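You operate a simulated robot arm through the tools that you are given. There is no shell and no other tool. Be economical: measure what you need, move in short steps, check, and stop when the job is done.

You are at the controls of a simulated two-armed robot. One attempt, no reset.

## Task
Pick up the filter tube from the steel top at the end of the near machine with one hand, pass it to the other hand and put it on the top of the counting table.

The check looks at the end state, three seconds after you hand in, the way a careful person would. Anything else that was tipped, shoved, dropped, spilled or broken makes it a failure.

## Robot
Two 7-joint arms with two-finger parallel grippers on one trunk, on a base that drives. Base frame: it is fixed to the floor where the robot stands at the start and does not move with it; the origin is under the middle of the robot, x ahead of it, y to its left, z up. Readings come in cm, degrees, newtons and seconds.
The left shoulder is at the start at [6, 14.3, 85], the right one opposite. With the tool pointing down near the work surface each hand reaches from about 22 to 58 cm from the robot's upright axis, wherever it stands, measured 20 degrees to its own side. Places, roughly: top of the counting table [-100, 130, 100]. Payload 1.57 kg a hand.
The TCP of each hand is the grasp point between the finger pads, 3 cm short of the fingertips. In the tool frame z runs along the fingers and y along their closing line. The gripper opens to 11 cm. The fingers are 2.4 cm wide and 1.2 cm thick; the gripper's body (4.8 by 11.2 cm) begins 7.8 cm behind the TCP.
Orientation is told as [roll, pitch, yaw] about the base's x, y, z axes, in that order, counted from this pose: with the fingers straight down and closing along the base's y, the tool's x points along the base's -x, its y along +y and its z along -z.

## Interface
- The arms move only by the tool nudge_tool. It takes "left_commands", "right_commands" or both (then of equal length, played together; a hand with none holds still); each is a list of rows, each a list of 3 entries, a list of its own where there are three numbers: the shift along the tool's x, y, z in m, then the turn, a rotation vector about the tool's x, y, z in degrees, then the opening, from 0 (shut) to 1 (fully open). In form: [[[dx, dy, dz], [rx, ry, rz], claw], ...]. A call has 1 to 12 rows; each row shifts and turns the commanded pose from where the row before left it, along the tool's axes as they then stand. A row lasts 0.2 s, in which the tool goes at most 5 cm and 8.6 degrees; a call with a longer step from one row to the next is refused whole, and so is a gripper value outside its range. A pose out of reach is approached as far as the arm can. The call stops where the force on the tool passes 40 N (or 10 N more than at its start, if that is more) or the arm is blocked; 0.2 s more then pass. Each finger travels about 4.5 cm/s and halts on what it meets, pressing with about 20 N; the grip force reading is that of the motor and also rises with nothing between the fingers. The clock runs only during rows and for 0.2 s after the last one: add rows that do not move to give the fingers time. The reply holds the time, the measured pose of the TCP, the force on the tool along the base axes, the opening and the grip force, in the units named above and with some noise, with the torque about the TCP (base axes, N m) and any sound that the robot's microphone picked up.
- Cameras (640 x 400 px; columns grow to the right, rows downward): "scene" is now at [5.39, -1.19, 145.27]; the picture's right is [-0.08, -1.00, 0.00], its down [-0.68, 0.05, -0.73] and it looks along [0.73, -0.06, -0.68] (base axes); focal length 280 px, centre (320, 200). "left" rides on the left gripper at [7, -1.6, -14.1] in its tool frame; the picture's right is [0.23, 0.97, 0.00], its down [-0.86, 0.20, -0.48] and it looks along [-0.47, 0.11, 0.88] (tool axes); focal length 222 px, centre (320, 200). "right" rides on the right gripper at [7, 1.6, -14.1] in its tool frame; the picture's right is [-0.23, 0.97, 0.00], its down [-0.85, -0.20, -0.48] and it looks along [-0.47, -0.11, 0.88] (tool axes); focal length 222 px, centre (320, 200). There is no depth. A picture from a camera that has moved, and an enlarged one, comes with that camera's place and axes in the base frame and with its lens. The place of the scene camera against the robot may be out by one fixed shift of up to 2.5 cm in any direction.
- grab_frame(camera): a new picture of that camera. No time passes.
- lift_body(by): slides the trunk up (or, below 0, down) by that many cm; the arms and the scene camera ride with it, the base frame stays. It gives what a move gives, with no picture.
- drive_base(legs): drives the robot by 1 to 6 legs, each [ahead, left, turn to the left] in cm, cm and degrees, along the robot's own axes; the way and the turn of a leg run together, so that a leg with both is an arc; at most 150 cm and 180 degrees a leg. The arms and the cameras ride along, it lands a little off, and it stops where it bumps. It gives what a move gives.
- aim_head(pan, tilt): turns the head with the scene camera to pan (to the left, within 86 degrees either way) and tilt (down, from -29 to 69), counted from straight ahead of the robot. It gives what a move gives.
- close_up(camera, box): a new picture of the part [left, top, right, bottom] of that camera's present view, enlarged. No time passes.
- hand_in(): hands the job in; it is judged then, once.

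Go step by step. Nothing tells you exact positions but the pictures and the camera data: compare them with the known pose of the tool, close in by small moves and look again before you grip or let go. The budget is 120 turns and 100 pictures, counting those below and the enlarged ones. Unless the task says otherwise, let go and move clear before handing in, and close with one line.

The tools are called after "Request:" as a command line: name --argument value ..., lists and objects as JSON in quotes. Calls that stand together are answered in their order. nudge_tool: Moves the arms, as the interface text tells. Its arguments: {"type":"object","properties":{"left_commands":{"type":"array"},"right_commands":{"type":"array"}},"required":[]} The other tools are called the same way: lift_body (by) slides the trunk up or down; drive_base (legs) drives the base; aim_head (pan, tilt) turns the head that bears the scene camera; grab_frame (camera) takes a picture; close_up (camera, box) takes an enlarged picture of a part of a camera's view; hand_in () hands the job in.

At the start:

```text
clock: 0.0
left_ee_pos: [45.76, 6.02, 99.91]
left_tcp_rot: [-0.1, 0.0, 0.0]
left_contact_force: [-0.7, -0.3, 0.2]
left_wrist_torque: [0.0, 0.02, 0.0]
left_grip_width: 11.02
left_gripper_force: 0.0
right_ee_pos: [52.95, -35.86, 100.04]
right_tcp_rot: [0.0, 0.0, 0.0]
right_contact_force: [-0.6, 0.3, -0.4]
right_wrist_torque: [0.0, 0.0, 0.0]
right_grip_width: 11.0
right_gripper_force: 0.0
trunk travel left (down, up): [-44.8, 14.2]
robot x, y, heading: [-0.06, -0.04, 0.1]
head pan, tilt: [-4.4, 42.8]
```

scene: 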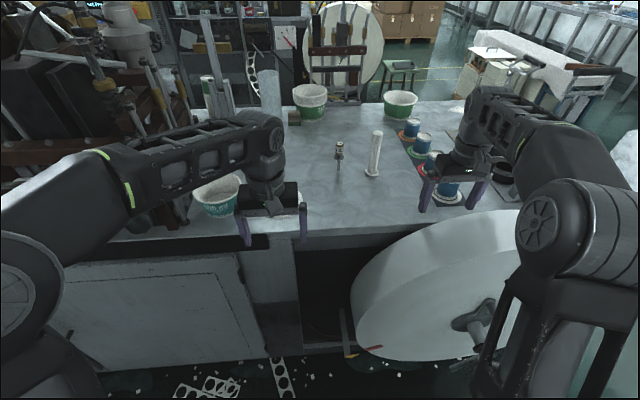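
right: 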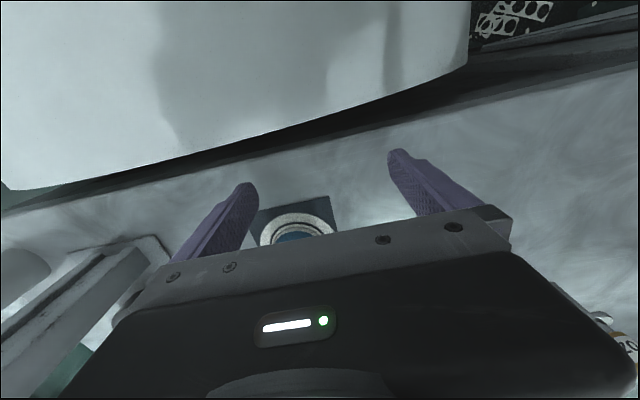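
left: 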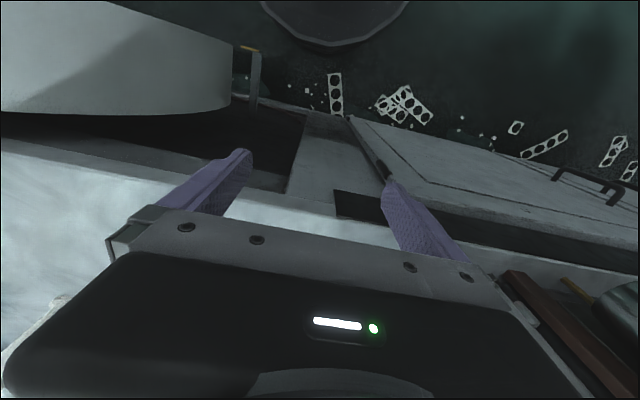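

I see a steel top with a white upright tube around pixel (375,153), a small metal fitting, cups and bobbins. I'll enlarge it to identify the filter tube.

Request:
close_up --camera "scene" --box '[270, 70, 520, 226]'

Request:
close_up --camera "scene" --box '[180, 0, 420, 150]'

```text
2.56 times, centred on (395, 148) of scene
camera zoom: at [5.39, -1.19, 145.27], right [-0.08, -1.0, 0.0], down [-0.68, 0.05, -0.73], along [0.73, -0.06, -0.68], focal length 718 px, centre (128, 333)
```

zoom: 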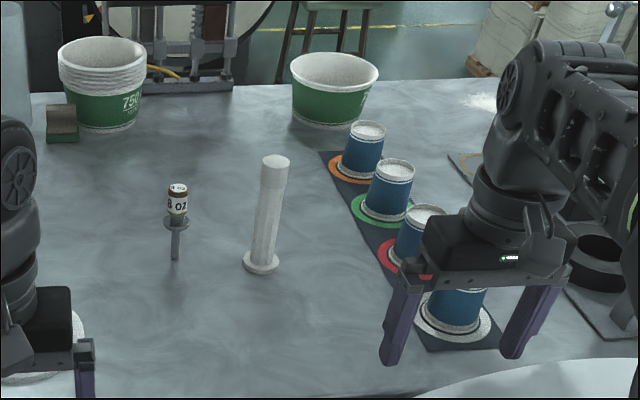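

```text
2.67 times, centred on (300, 75) of scene
camera zoom: at [5.39, -1.19, 145.27], right [-0.08, -1.0, 0.0], down [-0.68, 0.05, -0.73], along [0.73, -0.06, -0.68], focal length 747 px, centre (373, 533)
```

zoom: 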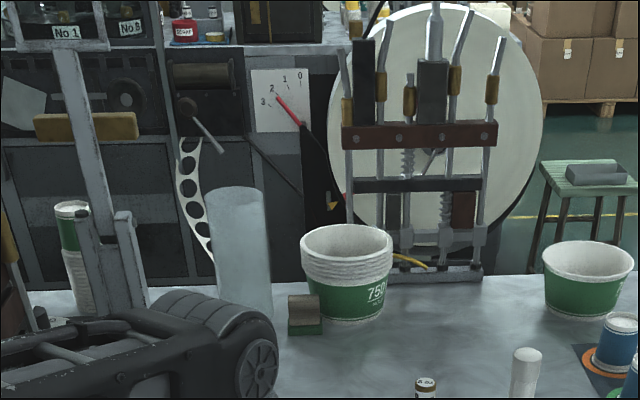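

The fluted white tube with the flange is the likely target; I'll enlarge it and the bluish cylinder to be sure, and look toward the counting table.

Request:
close_up --camera "scene" --box '[325, 120, 405, 185]'

Request:
close_up --camera "scene" --box '[190, 60, 310, 135]'

Request:
aim_head --pan 86 --tilt 20

Request:
grab_frame --camera "scene"

```text
6.15 times, centred on (365, 152) of scene
camera zoom: at [5.39, -1.19, 145.27], right [-0.08, -1.0, 0.0], down [-0.68, 0.05, -0.73], along [0.73, -0.06, -0.68], focal length 1725 px, centre (43, 492)
```

zoom: 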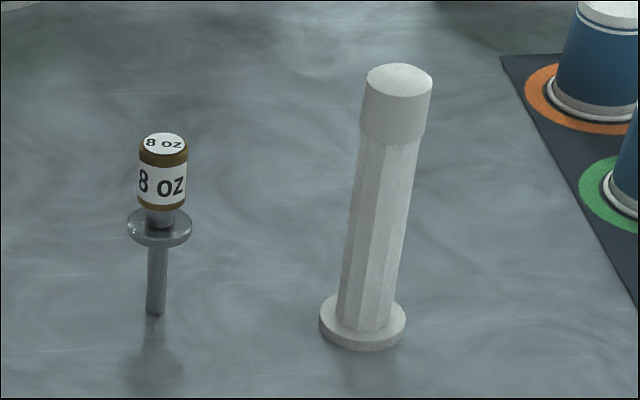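

```text
5.33 times, centred on (250, 98) of scene
camera zoom: at [5.39, -1.19, 145.27], right [-0.08, -1.0, 0.0], down [-0.68, 0.05, -0.73], along [0.73, -0.06, -0.68], focal length 1495 px, centre (693, 747)
```

zoom: 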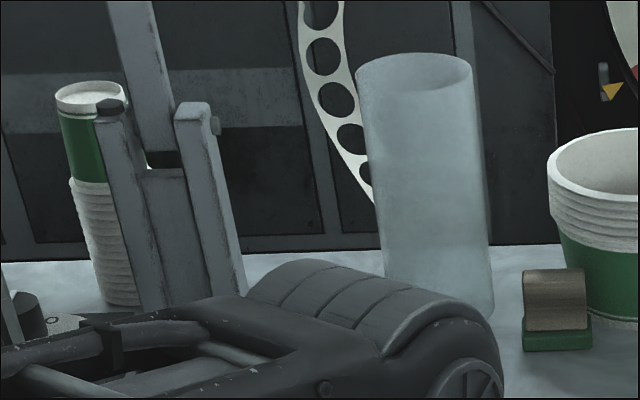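

```text
clock: 1.6
left_ee_pos: [45.78, 5.97, 99.97]
left_tcp_rot: [0.0, 0.1, 0.0]
left_contact_force: [-0.4, -0.1, -0.2]
left_wrist_torque: [-0.01, -0.03, 0.04]
left_grip_width: 10.98
left_gripper_force: 0.1
right_ee_pos: [52.9, -35.84, 100.05]
right_tcp_rot: [0.0, -0.1, 0.0]
right_contact_force: [-0.4, 0.8, -1.0]
right_wrist_torque: [0.0, 0.03, 0.0]
right_grip_width: 11.01
right_gripper_force: 0.0
trunk travel left (down, up): [-44.8, 14.2]
robot x, y, heading: [0.15, -0.09, 0.0]
head pan, tilt: [85.9, 20.0]
```

```text
92 pictures are left
camera scene: at [-2.23, 8.74, 148.81], right [1.0, -0.07, 0.0], down [-0.02, -0.34, -0.94], along [0.07, 0.94, -0.34], focal length 280 px, centre (320, 200)
```

scene: 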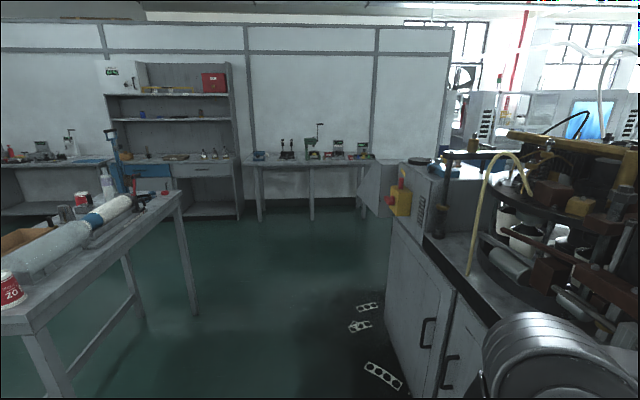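

The white fluted capped tube stands at about (69.5, -21.7), top near z=108; the counting table is behind-left. Next I check how much room there is to drive ahead, and lift the hands a bit.

Request:
aim_head --pan 0 --tilt 69

Request:
grab_frame --camera "scene"

Request:
aim_head --pan 86 --tilt 45

Request:
grab_frame --camera "scene"

```text
clock: 3.2
left_ee_pos: [45.67, 6.04, 99.98]
left_tcp_rot: [0.0, 0.0, 0.0]
left_contact_force: [0.2, -0.2, -1.4]
left_wrist_torque: [-0.04, -0.03, -0.02]
left_grip_width: 10.98
left_gripper_force: 0.1
right_ee_pos: [52.91, -35.98, 99.96]
right_tcp_rot: [0.0, 0.0, -0.1]
right_contact_force: [-0.5, -1.0, 0.4]
right_wrist_torque: [0.0, -0.02, -0.01]
right_grip_width: 10.99
right_gripper_force: 0.0
trunk travel left (down, up): [-44.8, 14.2]
robot x, y, heading: [-0.04, -0.03, -0.1]
head pan, tilt: [0.0, 68.8]
```

```text
91 pictures are left
camera scene: at [2.7, -0.54, 142.06], right [0.0, -1.0, 0.0], down [-0.93, 0.0, -0.36], along [0.36, 0.0, -0.93], focal length 280 px, centre (320, 200)
```

scene: 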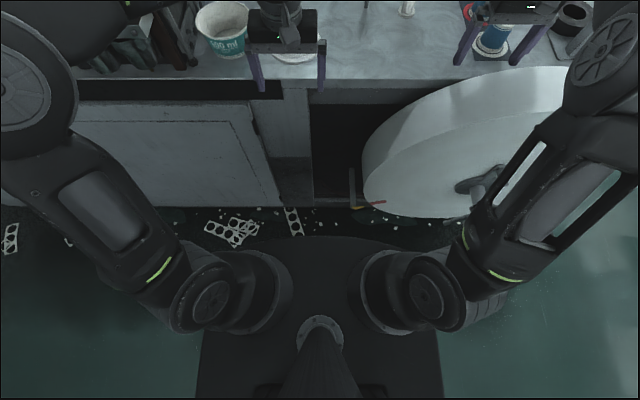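

```text
clock: 4.8
left_ee_pos: [45.67, 6.06, 99.94]
left_tcp_rot: [0.0, -0.1, 0.1]
left_contact_force: [-0.4, 0.2, -0.3]
left_wrist_torque: [0.02, 0.0, 0.0]
left_grip_width: 10.99
left_gripper_force: 0.0
right_ee_pos: [52.83, -35.74, 100.05]
right_tcp_rot: [0.0, 0.0, 0.0]
right_contact_force: [-0.8, 1.1, 0.1]
right_wrist_torque: [0.0, 0.02, -0.01]
right_grip_width: 11.0
right_gripper_force: 0.1
trunk travel left (down, up): [-44.8, 14.2]
robot x, y, heading: [0.28, 0.15, -0.0]
head pan, tilt: [85.9, 45.0]
```

```text
90 pictures are left
camera scene: at [-2.31, 7.57, 144.95], right [1.0, -0.07, 0.0], down [-0.05, -0.71, -0.71], along [0.05, 0.71, -0.71], focal length 280 px, centre (320, 200)
```

scene: 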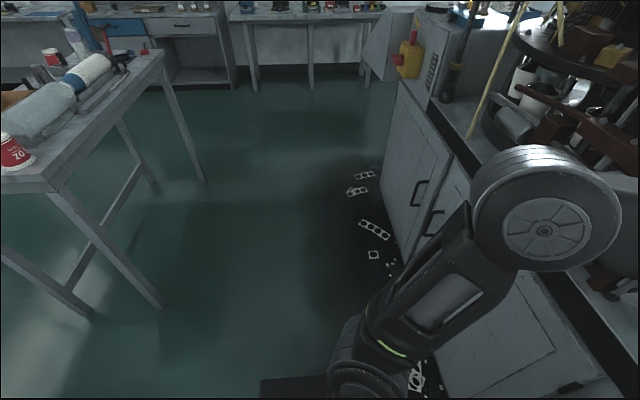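

The base has only a few cm before the roll, so I'll reach with a tilted right hand instead of driving. First both hands go straight up, then the right tool tilts forward about 51°.

Request:
nudge_tool --left_commands '[[[0, 0, -0.04], [0, 0, 0], 1], [[0, 0, -0.04], [0, 0, 0], 1], [[0, 0, -0.04], [0, 0, 0], 1], [[0, 0, 0], [0, 0, 0], 1], [[0, 0, 0], [0, 0, 0], 1], [[0, 0, 0], [0, 0, 0], 1], [[0, 0, 0], [0, 0, 0], 1], [[0, 0, 0], [0, 0, 0], 1], [[0, 0, 0], [0, 0, 0], 1], [[0, 0, 0], [0, 0, 0], 1]]' --right_commands '[[[0, 0, -0.04], [0, 0, 0], 1], [[0, 0, -0.04], [0, 0, 0], 1], [[0, 0, -0.04], [0, 0, 0], 1], [[0, 0, -0.03], [0, 0, 0], 1], [[0, 0, 0], [0, -8.5, 0], 0.7], [[0, 0, 0], [0, -8.5, 0], 0.6], [[0, 0, 0], [0, -8.5, 0], 0.6], [[0, 0, 0], [0, -8.5, 0], 0.6], [[0, 0, 0], [0, -8.5, 0], 0.6], [[0, 0, 0], [0, -8.5, 0], 0.6]]'

Request:
aim_head --pan -15 --tilt 35

Request:
grab_frame --camera "scene"

```text
clock: 7.0
left_ee_pos: [45.95, 6.14, 103.06]
left_tcp_rot: [0.0, -0.2, 0.0]
left_contact_force: [-0.6, 0.7, 0.7]
left_wrist_torque: [0.01, 0.01, 0.04]
left_grip_width: 11.0
left_gripper_force: 0.1
left hand out of reach, approached as far as the arm can: row 1, 2, 3
right_ee_pos: [51.71, -36.33, 101.01]
right_tcp_rot: [0.1, -51.2, -0.1]
right_contact_force: [-0.3, -0.6, 0.1]
right_wrist_torque: [0.0, 0.06, 0.0]
right_grip_width: 6.57
right_gripper_force: 0.1
right hand out of reach, approached as far as the arm can: row 1, 2, 3, 4
trunk travel left (down, up): [-44.8, 14.2]
robot x, y, heading: [0.01, -0.16, -0.1]
head pan, tilt: [85.9, 45.0]
```

```text
clock: 8.8
left_ee_pos: [45.88, 6.14, 103.02]
left_tcp_rot: [0.0, -0.1, 0.0]
left_contact_force: [0.3, -0.2, -0.4]
left_wrist_torque: [0.02, 0.02, -0.01]
left_grip_width: 10.98
left_gripper_force: 0.1
right_ee_pos: [51.8, -36.42, 100.97]
right_tcp_rot: [0.0, -51.0, 0.0]
right_contact_force: [0.5, 0.4, -1.1]
right_wrist_torque: [0.02, -0.01, 0.01]
right_grip_width: 6.59
right_gripper_force: 0.1
trunk travel left (down, up): [-44.8, 14.2]
robot x, y, heading: [0.27, -0.31, 0.0]
head pan, tilt: [-15.0, 35.0]
```

```text
89 pictures are left
camera scene: at [5.61, -2.82, 146.43], right [-0.26, -0.97, 0.0], down [-0.55, 0.15, -0.82], along [0.79, -0.21, -0.57], focal length 280 px, centre (320, 200)
```

scene: 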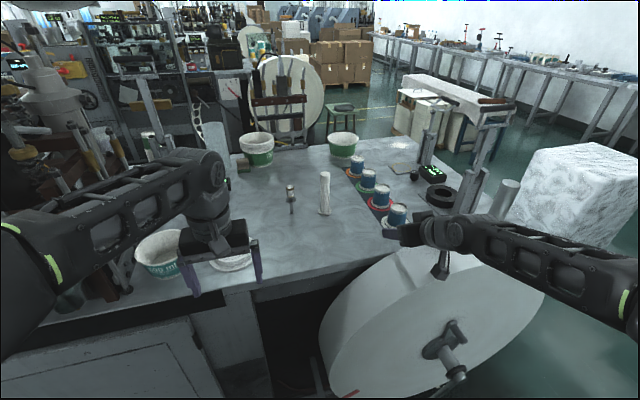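

The arms are near their upper limit here, so I'll raise the trunk, which also lifts the hands clear of the bobbins.

Request:
lift_body --by 13

Request:
grab_frame --camera "right"

Request:
grab_frame --camera "scene"

```text
clock: 10.4
left_ee_pos: [45.97, 6.01, 116.02]
left_tcp_rot: [0.0, 0.0, 0.0]
left_contact_force: [-0.6, 0.6, -0.3]
left_wrist_torque: [0.0, 0.02, -0.01]
left_grip_width: 11.01
left_gripper_force: 0.0
right_ee_pos: [51.71, -36.22, 114.02]
right_tcp_rot: [0.1, -51.0, 0.0]
right_contact_force: [0.2, -1.0, 0.6]
right_wrist_torque: [0.01, -0.02, 0.0]
right_grip_width: 6.61
right_gripper_force: 0.2
trunk travel left (down, up): [-57.8, 1.2]
robot x, y, heading: [-0.02, 0.11, -0.0]
head pan, tilt: [-15.0, 35.0]
```

```text
88 pictures are left
camera right: at [36.25, -34.78, 117.37], right [0.14, 0.97, 0.18], down [0.17, -0.2, 0.97], along [0.98, -0.11, -0.19], focal length 222 px, centre (320, 200)
```

right: 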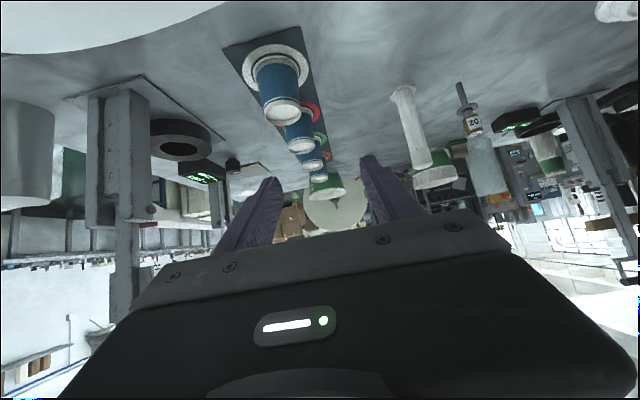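

```text
87 pictures are left
camera scene: at [5.62, -2.83, 159.42], right [-0.26, -0.97, 0.0], down [-0.55, 0.15, -0.82], along [0.79, -0.21, -0.57], focal length 280 px, centre (320, 200)
```

scene: 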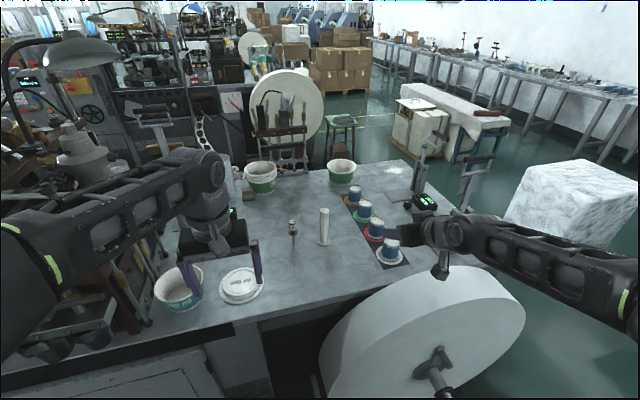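

From the wrist camera the tube is at about (71.7, -22), base z≈95, top z≈108. I move the right hand sideways into line, then forward along its fingers.

Request:
nudge_tool --right_commands '[[[0, 0.047, 0], [0, 0, 0], 0.6], [[0, 0.047, 0], [0, 0, 0], 0.6], [[0, 0.048, 0], [0, 0, 0], 0.6], [[0, 0, 0.03], [0, 0, 0], 0.6], [[0, 0, 0.03], [0, 0, 0], 0.6], [[0, 0, 0], [0, 0, 0], 0.6]]'

Request:
grab_frame --camera "right"

Request:
grab_frame --camera "scene"

```text
clock: 11.8
left_ee_pos: [45.81, 6.04, 116.16]
left_tcp_rot: [0.0, -0.1, 0.0]
left_contact_force: [-0.1, 0.3, 0.0]
left_wrist_torque: [-0.03, -0.02, 0.01]
left_grip_width: 10.97
left_gripper_force: 0.1
right_ee_pos: [56.35, -21.95, 110.47]
right_tcp_rot: [0.0, -51.0, 0.0]
right_contact_force: [-0.1, -0.2, -0.5]
right_wrist_torque: [-0.03, 0.02, -0.03]
right_grip_width: 6.61
right_gripper_force: 0.1
trunk travel left (down, up): [-57.8, 1.2]
robot x, y, heading: [0.02, 0.06, 0.1]
head pan, tilt: [-15.0, 35.0]
```

```text
86 pictures are left
camera right: at [40.84, -20.43, 113.83], right [0.14, 0.97, 0.18], down [0.16, -0.2, 0.97], along [0.98, -0.11, -0.19], focal length 222 px, centre (320, 200)
```

right: 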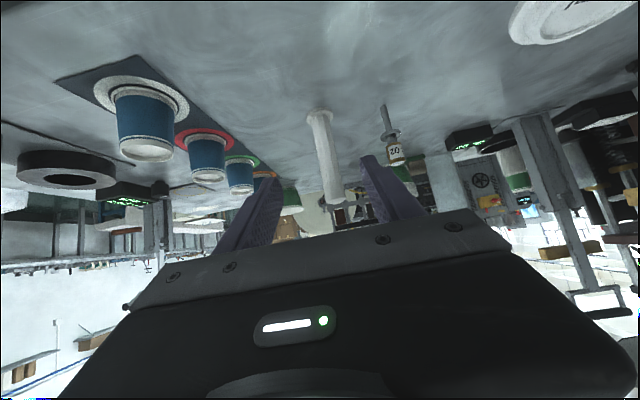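

```text
85 pictures are left
camera scene: at [5.56, -2.83, 159.43], right [-0.26, -0.97, 0.0], down [-0.55, 0.15, -0.82], along [0.79, -0.21, -0.57], focal length 280 px, centre (320, 200)
```

scene: 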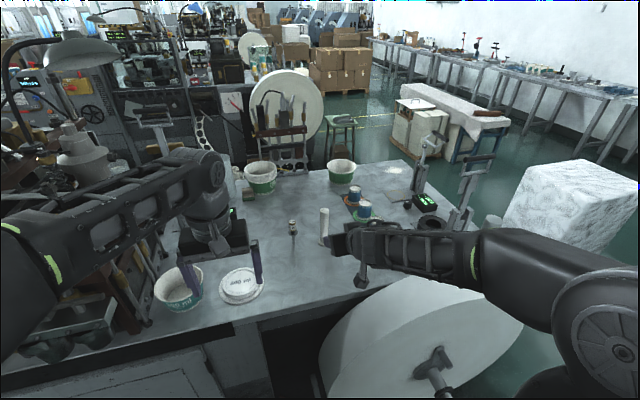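

Tube refined to about (72.3, -21.9). I advance along the finger direction toward a grip at z≈100, checking partway.

Request:
nudge_tool --right_commands '[[[-0.004, 0, 0.04], [0, 0, 0], 0.6], [[-0.004, 0, 0.04], [0, 0, 0], 0.6], [[-0.004, 0, 0.04], [0, 0, 0], 0.6], [[0, 0, 0], [0, 0, 0], 0.6]]'

Request:
grab_frame --camera "right"

```text
clock: 12.8
left_ee_pos: [45.94, 6.09, 116.08]
left_tcp_rot: [0.0, -0.1, 0.0]
left_contact_force: [0.4, 0.1, -0.1]
left_wrist_torque: [0.01, 0.0, -0.02]
left_grip_width: 11.01
left_gripper_force: 0.1
right_ee_pos: [63.59, -20.26, 106.52]
right_tcp_rot: [-0.1, -50.9, 0.0]
right_contact_force: [0.2, -0.2, 0.0]
right_wrist_torque: [0.02, 0.0, 0.01]
right_grip_width: 6.6
right_gripper_force: 0.1
right hand out of reach, approached as far as the arm can: row 2, 3
trunk travel left (down, up): [-57.8, 1.2]
robot x, y, heading: [0.25, -0.07, -0.0]
head pan, tilt: [-15.0, 35.0]
```

```text
84 pictures are left
camera right: at [48.01, -18.52, 109.94], right [0.15, 0.97, 0.17], down [0.17, -0.2, 0.97], along [0.98, -0.11, -0.19], focal length 222 px, centre (320, 200)
```

right: 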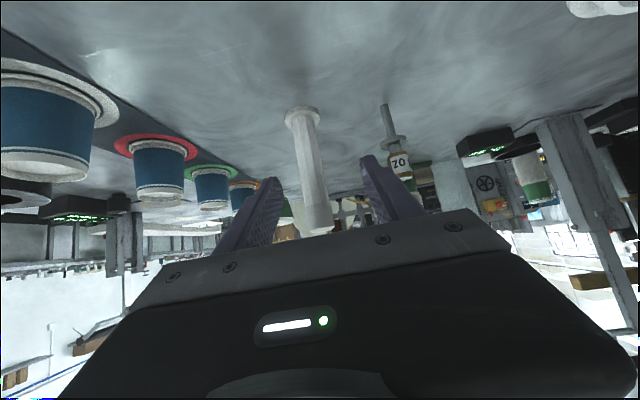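

The arm runs out of reach at x≈63.6, so the base must come ~8–9 cm closer. I look down at the gap between base and the paper roll.

Request:
aim_head --pan -25 --tilt 69

Request:
grab_frame --camera "scene"

```text
clock: 13.8
left_ee_pos: [46.09, 6.13, 116.17]
left_tcp_rot: [0.0, -0.1, 0.0]
left_contact_force: [-0.7, -0.1, 0.4]
left_wrist_torque: [-0.01, 0.01, 0.0]
left_grip_width: 10.97
left_gripper_force: 0.0
right_ee_pos: [63.5, -20.05, 106.64]
right_tcp_rot: [-0.1, -51.0, 0.0]
right_contact_force: [0.0, 0.5, -0.1]
right_wrist_torque: [0.01, 0.0, 0.01]
right_grip_width: 6.58
right_gripper_force: 0.1
trunk travel left (down, up): [-57.8, 1.2]
robot x, y, heading: [0.15, 0.03, 0.1]
head pan, tilt: [-25.0, 68.8]
```

```text
83 pictures are left
camera scene: at [2.18, -2.9, 155.07], right [-0.42, -0.91, 0.0], down [-0.84, 0.39, -0.36], along [0.33, -0.15, -0.93], focal length 280 px, centre (320, 200)
```

scene: 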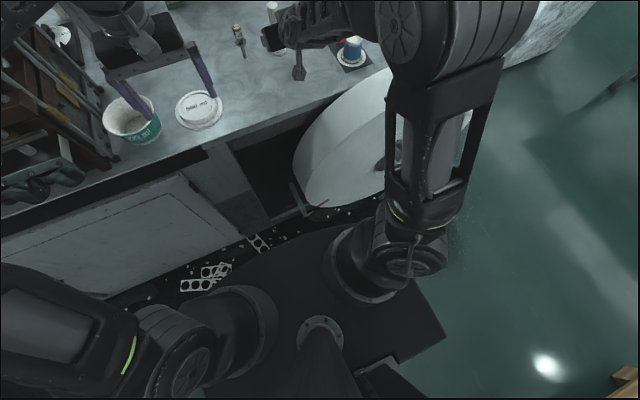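

I'd judge ~10 cm of clear floor under/before the roll. I pull the right hand back and re-centre it, then drive ahead in small legs and look.

Request:
nudge_tool --right_commands '[[[0, 0, -0.04], [0, 0, 0], 0.6], [[0, -0.018, -0.04], [0, 0, 0], 0.6], [[0, 0, 0], [0, 0, 0], 0.6]]'

Request:
drive_base --legs '[[4, 0, 0]]'

Request:
grab_frame --camera "scene"

```text
clock: 14.6
left_ee_pos: [45.91, 6.07, 116.13]
left_tcp_rot: [0.0, -0.1, -0.1]
left_contact_force: [-0.6, -0.1, 0.0]
left_wrist_torque: [0.01, 0.01, 0.02]
left_grip_width: 10.99
left_gripper_force: 0.1
right_ee_pos: [57.31, -21.83, 111.69]
right_tcp_rot: [0.1, -51.0, -0.1]
right_contact_force: [0.4, -0.1, 0.0]
right_wrist_torque: [0.0, 0.02, -0.02]
right_grip_width: 6.62
right_gripper_force: 0.1
trunk travel left (down, up): [-57.8, 1.2]
robot x, y, heading: [0.3, -0.28, -0.1]
head pan, tilt: [-25.0, 68.8]
```

```text
clock: 15.5
left_ee_pos: [50.13, 6.08, 115.82]
left_tcp_rot: [0.0, 0.0, 0.0]
left_contact_force: [0.6, -0.2, 0.0]
left_wrist_torque: [0.03, 0.01, -0.01]
left_grip_width: 10.99
left_gripper_force: 0.0
right_ee_pos: [61.48, -21.86, 111.66]
right_tcp_rot: [0.1, -50.9, 0.0]
right_contact_force: [-0.2, -0.8, -0.8]
right_wrist_torque: [-0.01, 0.04, 0.01]
right_grip_width: 6.6
right_gripper_force: 0.0
trunk travel left (down, up): [-57.8, 1.2]
robot x, y, heading: [3.92, 0.06, -0.1]
head pan, tilt: [-25.0, 68.8]
```

```text
82 pictures are left
camera scene: at [6.44, -2.91, 155.05], right [-0.42, -0.91, 0.0], down [-0.85, 0.39, -0.36], along [0.33, -0.15, -0.93], focal length 280 px, centre (320, 200)
```

scene: 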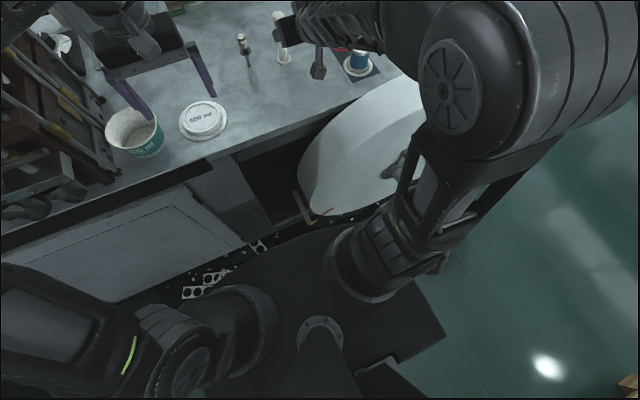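

There's still a gap of several cm. I drive 2.5 cm more, then tilt the hand further to gain reach.

Request:
drive_base --legs '[[2.5, 0, 0]]'

Request:
grab_frame --camera "scene"

Request:
nudge_tool --right_commands '[[[0, 0, -0.03], [0, -8, 0], 0.6], [[0, 0, 0], [0, -8, 0], 0.6], [[0, 0, 0], [0, 0, 0], 0.6]]'

Request:
grab_frame --camera "right"

```text
clock: 16.3
left_ee_pos: [52.56, 6.09, 115.97]
left_tcp_rot: [0.0, 0.0, 0.1]
left_contact_force: [0.0, -0.9, 0.5]
left_wrist_torque: [0.0, 0.04, 0.03]
left_grip_width: 10.99
left_gripper_force: 0.0
right_ee_pos: [63.97, -21.86, 111.64]
right_tcp_rot: [0.0, -51.0, 0.0]
right_contact_force: [0.4, -0.5, 0.2]
right_wrist_torque: [0.0, 0.03, -0.01]
right_grip_width: 6.61
right_gripper_force: 0.1
trunk travel left (down, up): [-57.8, 1.2]
robot x, y, heading: [6.37, 0.23, -0.1]
head pan, tilt: [-25.0, 68.8]
```

```text
81 pictures are left
camera scene: at [8.83, -2.91, 155.06], right [-0.42, -0.91, 0.0], down [-0.84, 0.39, -0.36], along [0.33, -0.15, -0.93], focal length 280 px, centre (320, 200)
```

scene: 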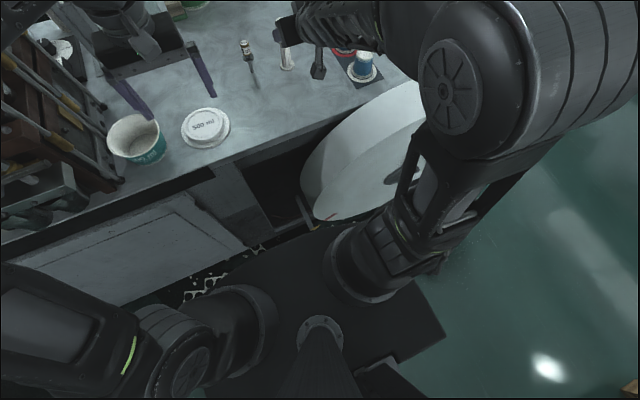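

```text
clock: 17.1
left_ee_pos: [52.38, 6.13, 116.17]
left_tcp_rot: [0.0, -0.1, 0.0]
left_contact_force: [-0.4, 0.0, -0.5]
left_wrist_torque: [-0.01, -0.02, -0.04]
left_grip_width: 11.01
left_gripper_force: 0.1
right_ee_pos: [61.63, -21.79, 113.64]
right_tcp_rot: [0.1, -67.0, 0.0]
right_contact_force: [1.0, 0.6, -0.4]
right_wrist_torque: [-0.01, 0.01, -0.01]
right_grip_width: 6.6
right_gripper_force: 0.0
right hand out of reach, approached as far as the arm can: row 1
trunk travel left (down, up): [-57.8, 1.2]
robot x, y, heading: [6.59, -0.15, -0.0]
head pan, tilt: [-25.0, 68.8]
```

```text
80 pictures are left
camera right: at [45.74, -20.25, 112.66], right [0.09, 0.97, 0.21], down [-0.11, -0.2, 0.97], along [0.99, -0.11, 0.09], focal length 222 px, centre (320, 200)
```

right: 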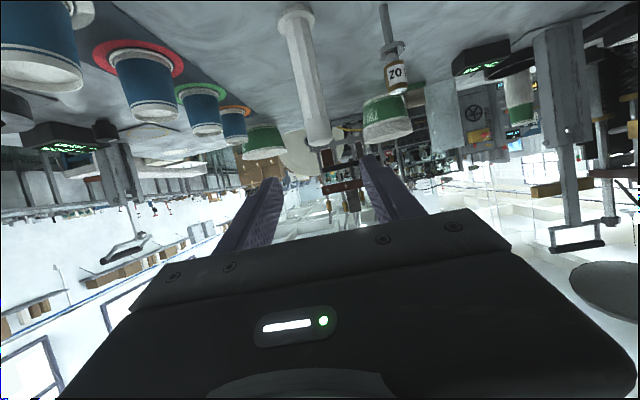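

Tube refined to (71.6, -21.7). I approach along a straight line toward (71.6, -21.7, 101), stopping short to look.

Request:
nudge_tool --right_commands '[[[0.0192, 0, 0.035], [0, 0, 0], 0.6], [[0.0192, 0, 0.035], [0, 0, 0], 0.6], [[0.0192, 0, 0.035], [0, 0, 0], 0.6], [[0, 0, 0], [0, 0, 0], 0.6]]'

Request:
grab_frame --camera "right"

```text
clock: 18.1
left_ee_pos: [52.4, 6.14, 116.07]
left_tcp_rot: [-0.1, -0.1, -0.1]
left_contact_force: [0.1, -0.1, -0.5]
left_wrist_torque: [0.01, 0.02, 0.01]
left_grip_width: 10.98
left_gripper_force: 0.1
right_ee_pos: [69.31, -21.39, 103.96]
right_tcp_rot: [-0.1, -67.2, -0.1]
right_contact_force: [-0.5, -0.2, -0.5]
right_wrist_torque: [0.02, -0.01, -0.01]
right_grip_width: 6.61
right_gripper_force: 0.0
trunk travel left (down, up): [-57.8, 1.2]
robot x, y, heading: [6.91, 0.16, -0.2]
head pan, tilt: [-25.0, 68.8]
```

```text
79 pictures are left
camera right: at [53.43, -19.85, 102.91], right [0.09, 0.97, 0.21], down [-0.11, -0.2, 0.97], along [0.99, -0.11, 0.09], focal length 222 px, centre (320, 200)
```

right: 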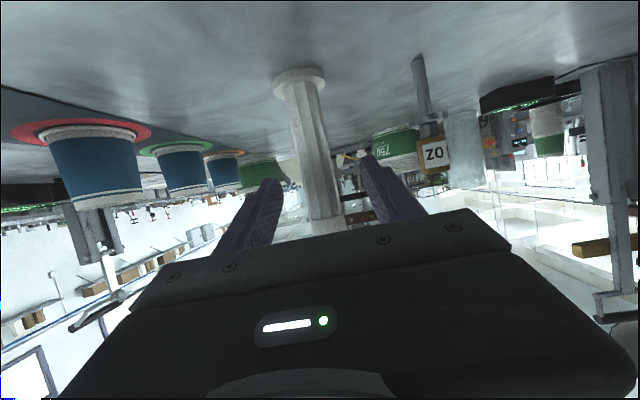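

The tube is between the fingers. Final approach to z≈101, then close gently.

Request:
nudge_tool --right_commands '[[[0.0178, -0.002, 0.035], [0, 0, 0], 0.6], [[0, 0, 0], [0, 0, 0], 0.6], [[0, 0, 0], [0, 0, 0], 0.6]]'

Request:
grab_frame --camera "right"

Request:
aim_head --pan -15 --tilt 45

Request:
close_up --camera "scene" --box '[220, 60, 420, 185]'

```text
clock: 18.9
left_ee_pos: [52.43, 6.01, 116.09]
left_tcp_rot: [0.1, 0.0, 0.0]
left_contact_force: [0.0, -0.2, 0.1]
left_wrist_torque: [-0.02, -0.02, 0.01]
left_grip_width: 11.01
left_gripper_force: 0.0
right_ee_pos: [72.0, -21.84, 100.99]
right_tcp_rot: [0.2, -67.0, -0.2]
right_contact_force: [-0.7, 0.8, 0.8]
right_wrist_torque: [0.01, -0.01, -0.01]
right_grip_width: 6.59
right_gripper_force: 0.1
trunk travel left (down, up): [-57.8, 1.2]
robot x, y, heading: [6.77, 0.11, 0.2]
head pan, tilt: [-25.0, 68.8]
```

```text
78 pictures are left
camera right: at [56.06, -20.35, 99.92], right [0.09, 0.97, 0.21], down [-0.11, -0.2, 0.97], along [0.99, -0.11, 0.09], focal length 222 px, centre (320, 200)
```

right: 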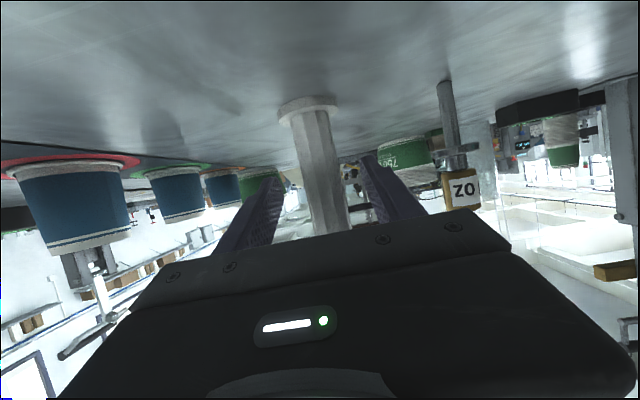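

```text
clock: 19.8
left_ee_pos: [52.54, 6.04, 116.1]
left_tcp_rot: [0.1, -0.1, 0.0]
left_contact_force: [-0.8, -0.2, 0.5]
left_wrist_torque: [-0.02, 0.02, 0.02]
left_grip_width: 11.01
left_gripper_force: 0.1
right_ee_pos: [71.9, -21.91, 101.05]
right_tcp_rot: [0.1, -67.1, -0.1]
right_contact_force: [-0.3, -0.3, -0.7]
right_wrist_torque: [0.01, 0.01, 0.04]
right_grip_width: 6.58
right_gripper_force: 0.1
trunk travel left (down, up): [-57.8, 1.2]
robot x, y, heading: [6.47, -0.25, -0.2]
head pan, tilt: [-15.0, 45.0]
```

```text
3.20 times, centred on (320, 122) of scene
camera zoom: at [11.41, -2.66, 157.94], right [-0.26, -0.97, 0.0], down [-0.68, 0.18, -0.71], along [0.68, -0.18, -0.71], focal length 897 px, centre (320, 448)
```

zoom: 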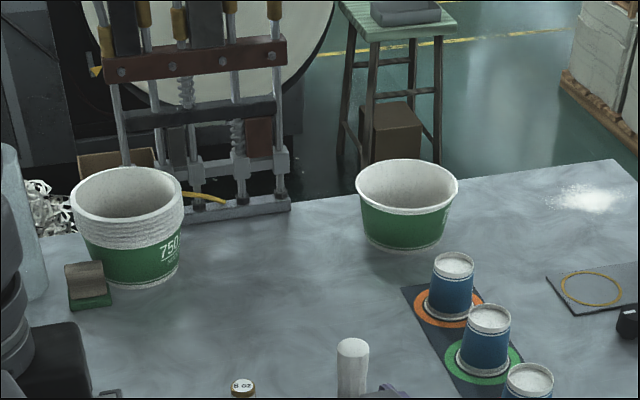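

Lateral alignment and apparent width both fit (2.7 cm at the TCP's depth). I close the right gripper.

Request:
nudge_tool --right_commands '[[[0, 0, 0], [0, 0, 0], 0.4], [[0, 0, 0], [0, 0, 0], 0.3], [[0, 0, 0], [0, 0, 0], 0.2], [[0, 0, 0], [0, 0, 0], 0.15], [[0, 0, 0], [0, 0, 0], 0.15], [[0, 0, 0], [0, 0, 0], 0.15]]'

Request:
grab_frame --camera "right"

```text
clock: 21.2
left_ee_pos: [52.42, 6.09, 116.1]
left_tcp_rot: [0.0, -0.1, 0.0]
left_contact_force: [0.4, -0.2, -0.4]
left_wrist_torque: [0.01, -0.01, 0.0]
left_grip_width: 10.98
left_gripper_force: 0.2
right_ee_pos: [71.96, -21.9, 100.84]
right_tcp_rot: [0.1, -67.0, -0.1]
right_contact_force: [-0.1, 0.0, 0.1]
right_wrist_torque: [-0.04, -0.01, -0.01]
right_grip_width: 2.6
right_gripper_force: 19.8
trunk travel left (down, up): [-57.8, 1.2]
robot x, y, heading: [6.73, 0.04, -0.3]
head pan, tilt: [-15.0, 45.0]
```

```text
76 pictures are left
camera right: at [56.01, -20.3, 99.96], right [0.09, 0.97, 0.21], down [-0.11, -0.2, 0.97], along [0.99, -0.11, 0.09], focal length 222 px, centre (320, 200)
```

right: 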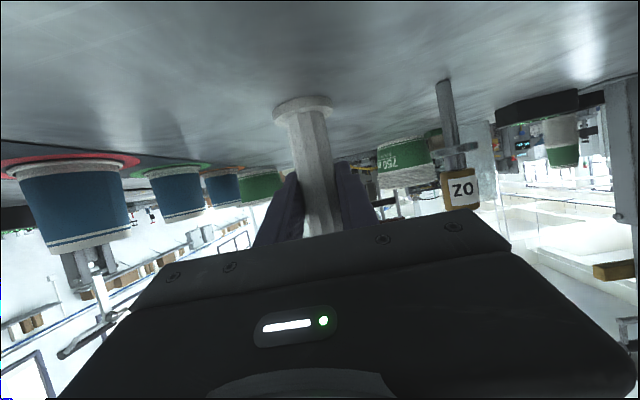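

Gripped at 2.6 cm with 20 N. Lift straight up, then back.

Request:
nudge_tool --right_commands '[[[-0.0276, 0, -0.0117], [0, 0, 0], 0.15], [[-0.0276, 0, -0.0117], [0, 0, 0], 0.15], [[-0.0139, 0, -0.0439], [0, 0, 0], 0.15], [[-0.0139, 0, -0.0439], [0, 0, 0], 0.15], [[0, 0, 0], [0, 0, 0], 0.15]]'

Request:
grab_frame --camera "right"

Request:
grab_frame --camera "scene"

```text
clock: 22.4
left_ee_pos: [52.42, 5.87, 116.03]
left_tcp_rot: [0.2, 0.0, 0.0]
left_contact_force: [0.9, 0.0, -0.4]
left_wrist_torque: [0.01, 0.04, -0.04]
left_grip_width: 10.99
left_gripper_force: 0.1
right_ee_pos: [65.0, -22.19, 112.96]
right_tcp_rot: [0.3, -66.8, -0.3]
right_contact_force: [0.4, -0.9, -0.7]
right_wrist_torque: [-0.01, 0.01, 0.03]
right_grip_width: 2.6
right_gripper_force: 20.2
trunk travel left (down, up): [-57.8, 1.2]
robot x, y, heading: [6.83, -0.0, -0.1]
head pan, tilt: [-15.0, 45.0]
```

```text
75 pictures are left
camera right: at [49.1, -20.56, 111.92], right [0.09, 0.97, 0.21], down [-0.1, -0.2, 0.97], along [0.99, -0.11, 0.08], focal length 222 px, centre (320, 200)
```

right: 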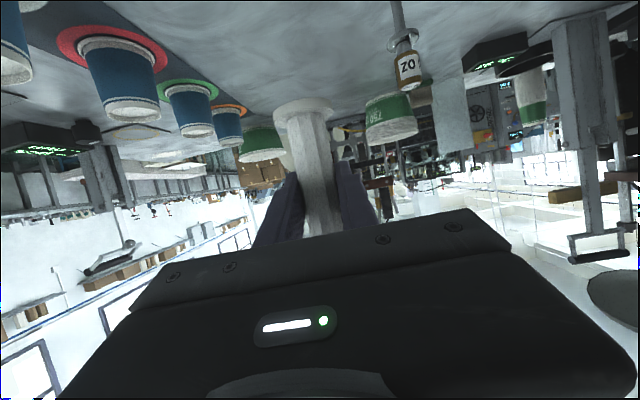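

```text
74 pictures are left
camera scene: at [11.51, -2.8, 157.93], right [-0.26, -0.97, 0.0], down [-0.68, 0.18, -0.71], along [0.68, -0.18, -0.71], focal length 280 px, centre (320, 200)
```

scene: 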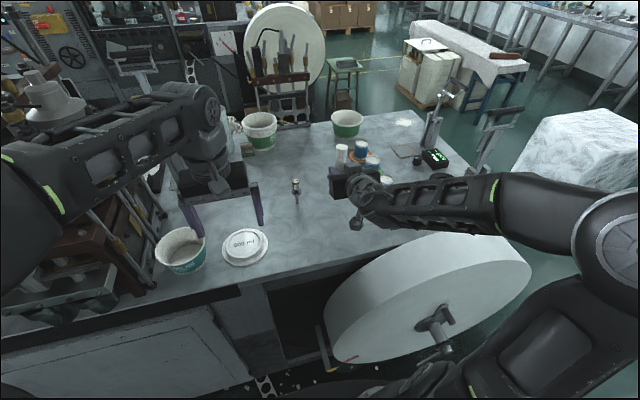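

Tube is lifted and secure. I back the robot off the bench so the handover happens in free space.

Request:
drive_base --legs '[[-15, 0, 0], [-13, 0, 0]]'

Request:
aim_head --pan 0 --tilt 40

Request:
grab_frame --camera "scene"

```text
clock: 24.6
left_ee_pos: [24.25, 6.08, 116.17]
left_tcp_rot: [0.1, -0.1, 0.2]
left_contact_force: [-0.2, 0.7, 0.0]
left_wrist_torque: [-0.02, -0.01, 0.02]
left_grip_width: 10.97
left_gripper_force: 0.1
right_ee_pos: [36.96, -21.8, 113.13]
right_tcp_rot: [0.1, -67.1, 0.1]
right_contact_force: [-0.4, 0.0, -0.3]
right_wrist_torque: [0.02, 0.02, 0.04]
right_grip_width: 2.6
right_gripper_force: 20.1
trunk travel left (down, up): [-57.8, 1.2]
robot x, y, heading: [-21.19, -0.22, 0.2]
head pan, tilt: [-15.0, 45.0]
```

```text
clock: 25.4
left_ee_pos: [24.57, 6.26, 116.08]
left_tcp_rot: [0.0, 0.0, 0.2]
left_contact_force: [-1.1, -0.2, 0.0]
left_wrist_torque: [-0.01, 0.01, -0.01]
left_grip_width: 10.98
left_gripper_force: 0.2
right_ee_pos: [37.11, -21.83, 113.02]
right_tcp_rot: [0.1, -66.9, 0.0]
right_contact_force: [-0.2, -0.1, -0.5]
right_wrist_torque: [-0.02, 0.0, 0.03]
right_grip_width: 2.55
right_gripper_force: 19.8
trunk travel left (down, up): [-57.8, 1.2]
robot x, y, heading: [-21.39, 0.15, 0.1]
head pan, tilt: [0.0, 40.0]
```

```text
73 pictures are left
camera scene: at [-15.83, -0.55, 158.67], right [0.0, -1.0, 0.0], down [-0.64, 0.0, -0.77], along [0.77, 0.0, -0.64], focal length 280 px, centre (320, 200)
```

scene: 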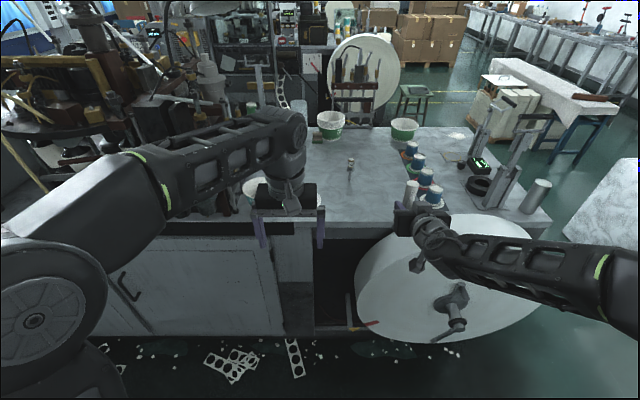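

The robot is clear of the bench. I bring the right hand in and down in front of the trunk, yawed 24° left so its forearm stays on the right.

Request:
nudge_tool --right_commands '[[[0.0282, 0.0247, -0.0152], [0, 0, 0], 0.15], [[0.0282, 0.0247, -0.0152], [0, 0, 0], 0.15], [[0.0282, 0.0247, -0.0152], [0, 0, 0], 0.15], [[0.0282, 0.0247, -0.0152], [0, 0, 0], 0.15], [[0.0282, 0.0247, -0.0152], [0, 0, 0], 0.15], [[0.0282, 0.0247, -0.0152], [0, 0, 0], 0.15], [[0, 0, 0], [-7.36, 0, -3.12], 0.15], [[0, 0, 0], [-7.36, 0, -3.12], 0.15], [[0, 0, 0], [-7.36, 0, -3.12], 0.15], [[0, 0, 0], [0, 0, 0], 0.15]]'

Request:
grab_frame --camera "scene"

Request:
grab_frame --camera "left"

```text
clock: 27.6
left_ee_pos: [24.35, 6.43, 116.16]
left_tcp_rot: [-0.1, 0.0, 0.3]
left_contact_force: [-0.6, 0.2, -0.3]
left_wrist_torque: [-0.06, 0.0, -0.03]
left_grip_width: 11.02
left_gripper_force: 0.0
right_ee_pos: [29.53, -3.61, 101.61]
right_tcp_rot: [-0.4, -67.0, 24.5]
right_contact_force: [0.3, -0.2, -0.9]
right_wrist_torque: [0.03, 0.02, -0.01]
right_grip_width: 2.56
right_gripper_force: 20.2
right hand out of reach, approached as far as the arm can: row 3, 4, 5, 6, 7, 8
trunk travel left (down, up): [-57.8, 1.2]
robot x, y, heading: [-21.75, -0.2, -0.1]
head pan, tilt: [0.0, 40.0]
```

```text
72 pictures are left
camera scene: at [-15.88, -0.29, 158.68], right [0.0, -1.0, 0.0], down [-0.64, 0.0, -0.77], along [0.77, 0.0, -0.64], focal length 280 px, centre (320, 200)
```

scene: 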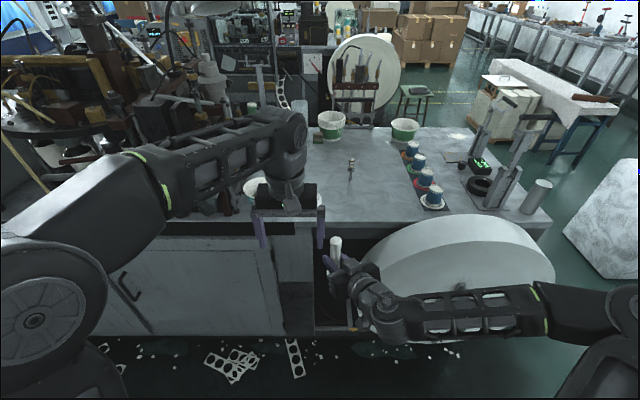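

```text
71 pictures are left
camera left: at [17.4, 4.87, 130.2], right [-0.23, 0.97, 0.0], down [0.85, 0.2, 0.48], along [0.47, 0.11, -0.88], focal length 222 px, centre (320, 200)
```

left: 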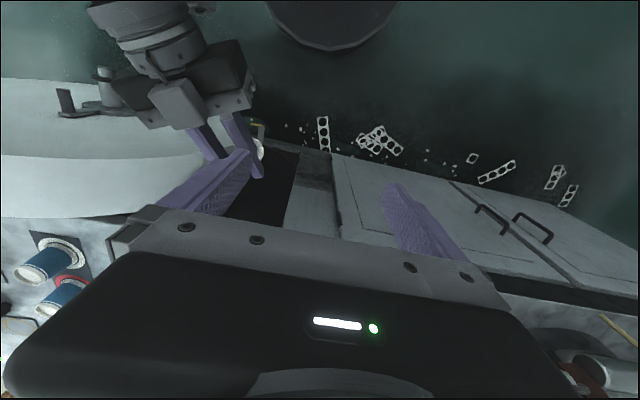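

The right hand holds the tube at about (29.5, -3.6), top near z=109. I bring the left hand over it, still above the cap.

Request:
nudge_tool --left_commands '[[[-0.017, -0.033, 0], [0, 0, 0], 0.8], [[-0.017, -0.033, 0], [0, 0, 0], 0.6], [[-0.017, -0.033, 0], [0, 0, 0], 0.55], [[0, 0, 0], [0, 0, 0], 0.55], [[0, 0, 0], [0, 0, 0], 0.55]]'

Request:
grab_frame --camera "scene"

Request:
grab_frame --camera "left"

```text
clock: 28.8
left_ee_pos: [26.1, 2.79, 115.84]
left_tcp_rot: [0.0, -0.2, 0.2]
left_contact_force: [0.3, 0.6, 0.6]
left_wrist_torque: [0.02, 0.03, -0.02]
left_grip_width: 6.03
left_gripper_force: 0.0
left hand out of reach, approached as far as the arm can: row 2, 3
right_ee_pos: [29.65, -3.8, 101.5]
right_tcp_rot: [0.1, -67.1, 24.1]
right_contact_force: [-0.3, 0.0, -1.3]
right_wrist_torque: [0.02, 0.03, 0.04]
right_grip_width: 2.53
right_gripper_force: 20.0
trunk travel left (down, up): [-57.8, 1.2]
robot x, y, heading: [-21.34, 0.46, 0.1]
head pan, tilt: [0.0, 40.0]
```

```text
70 pictures are left
camera scene: at [-15.83, -0.58, 158.67], right [0.0, -1.0, 0.0], down [-0.64, 0.0, -0.77], along [0.77, 0.0, -0.64], focal length 280 px, centre (320, 200)
```

scene: 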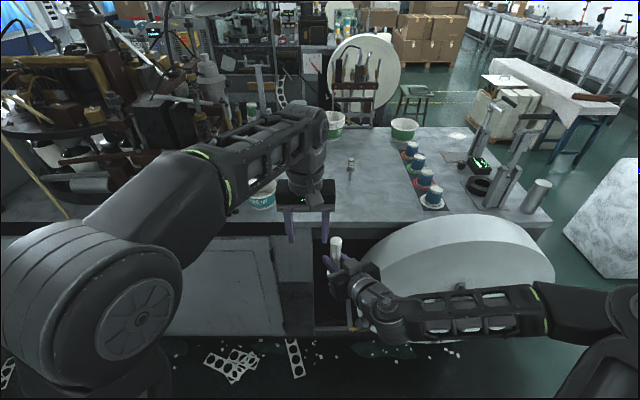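

```text
69 pictures are left
camera left: at [19.03, 1.19, 130.01], right [-0.23, 0.97, 0.0], down [0.85, 0.2, 0.48], along [0.47, 0.11, -0.88], focal length 222 px, centre (320, 200)
```

left: 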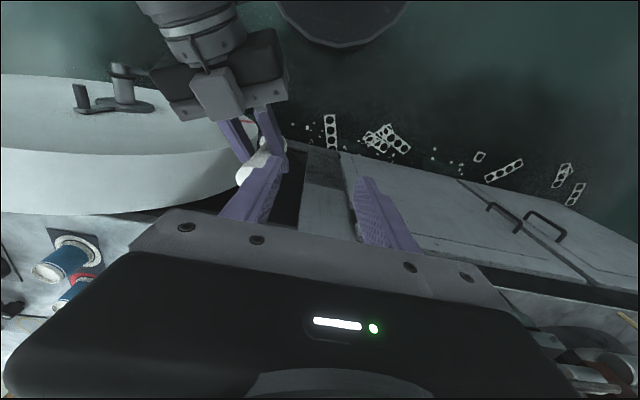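

Height limits the left hand's reach here, so I lower the right hand with the tube by 8 cm and shift it a bit left.

Request:
nudge_tool --right_commands '[[[0.0248, 0.0149, 0.0098], [0, 0, 0], 0.15], [[0.0248, 0.0149, 0.0098], [0, 0, 0], 0.15], [[0.0248, 0.0149, 0.0098], [0, 0, 0], 0.15], [[0, 0, 0], [0, 0, 0], 0.15]]'

```text
clock: 29.8
left_ee_pos: [26.08, 2.85, 115.93]
left_tcp_rot: [0.0, -0.3, 0.2]
left_contact_force: [0.2, 0.1, 0.1]
left_wrist_torque: [0.02, 0.0, -0.03]
left_grip_width: 6.04
left_gripper_force: 0.1
right_ee_pos: [29.17, -2.98, 99.09]
right_tcp_rot: [0.1, -66.9, 24.4]
right_contact_force: [0.3, -0.3, -0.9]
right_wrist_torque: [0.01, -0.03, -0.05]
right_grip_width: 2.55
right_gripper_force: 19.4
right hand out of reach, approached as far as the arm can: row 1, 2, 3
trunk travel left (down, up): [-57.8, 1.2]
robot x, y, heading: [-21.43, -0.05, 0.0]
head pan, tilt: [0.0, 40.0]
```

The right hand is limited lower down, but the tube top is now at z≈106.5, so I can lower the left to 111 and reach over it.

Request:
nudge_tool --left_commands '[[[0, 0, 0.045], [0, 0, 0], 0.55], [[-0.015, -0.029, 0], [0, 0, 0], 0.55], [[-0.016, -0.029, 0], [0, 0, 0], 0.55], [[0, 0, 0], [0, 0, 0], 0.55]]'

Request:
grab_frame --camera "left"

Request:
close_up --camera "scene" --box '[240, 150, 440, 360]'

```text
clock: 30.8
left_ee_pos: [29.5, -2.62, 111.52]
left_tcp_rot: [0.0, 0.0, 0.2]
left_contact_force: [-0.1, -0.8, -0.4]
left_wrist_torque: [-0.03, -0.02, 0.0]
left_grip_width: 6.05
left_gripper_force: 0.1
right_ee_pos: [28.98, -2.94, 99.26]
right_tcp_rot: [0.2, -66.9, 24.3]
right_contact_force: [0.4, 0.0, -0.4]
right_wrist_torque: [0.0, 0.0, -0.02]
right_grip_width: 2.55
right_gripper_force: 20.0
trunk travel left (down, up): [-57.8, 1.2]
robot x, y, heading: [-21.48, -0.14, 0.2]
head pan, tilt: [0.0, 40.0]
```

```text
68 pictures are left
camera left: at [22.44, -4.21, 125.61], right [-0.23, 0.97, 0.0], down [0.85, 0.2, 0.48], along [0.47, 0.11, -0.88], focal length 222 px, centre (320, 200)
```

left: 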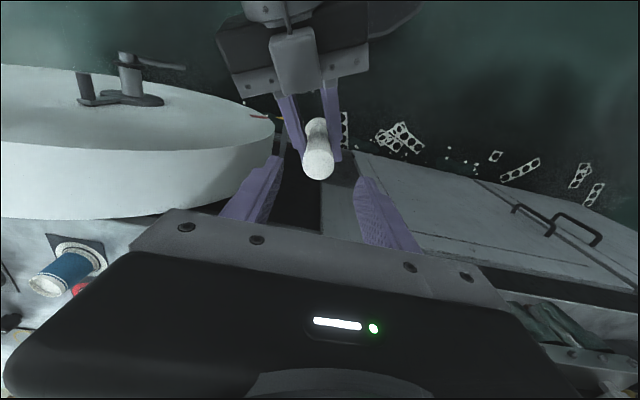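

```text
1.90 times, centred on (340, 255) of scene
camera zoom: at [-15.88, -0.52, 158.67], right [0.0, -1.0, 0.0], down [-0.64, 0.0, -0.77], along [0.77, 0.0, -0.64], focal length 534 px, centre (282, 95)
```

zoom: 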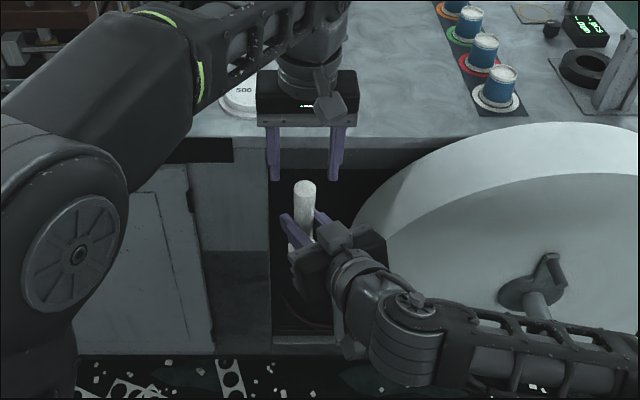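

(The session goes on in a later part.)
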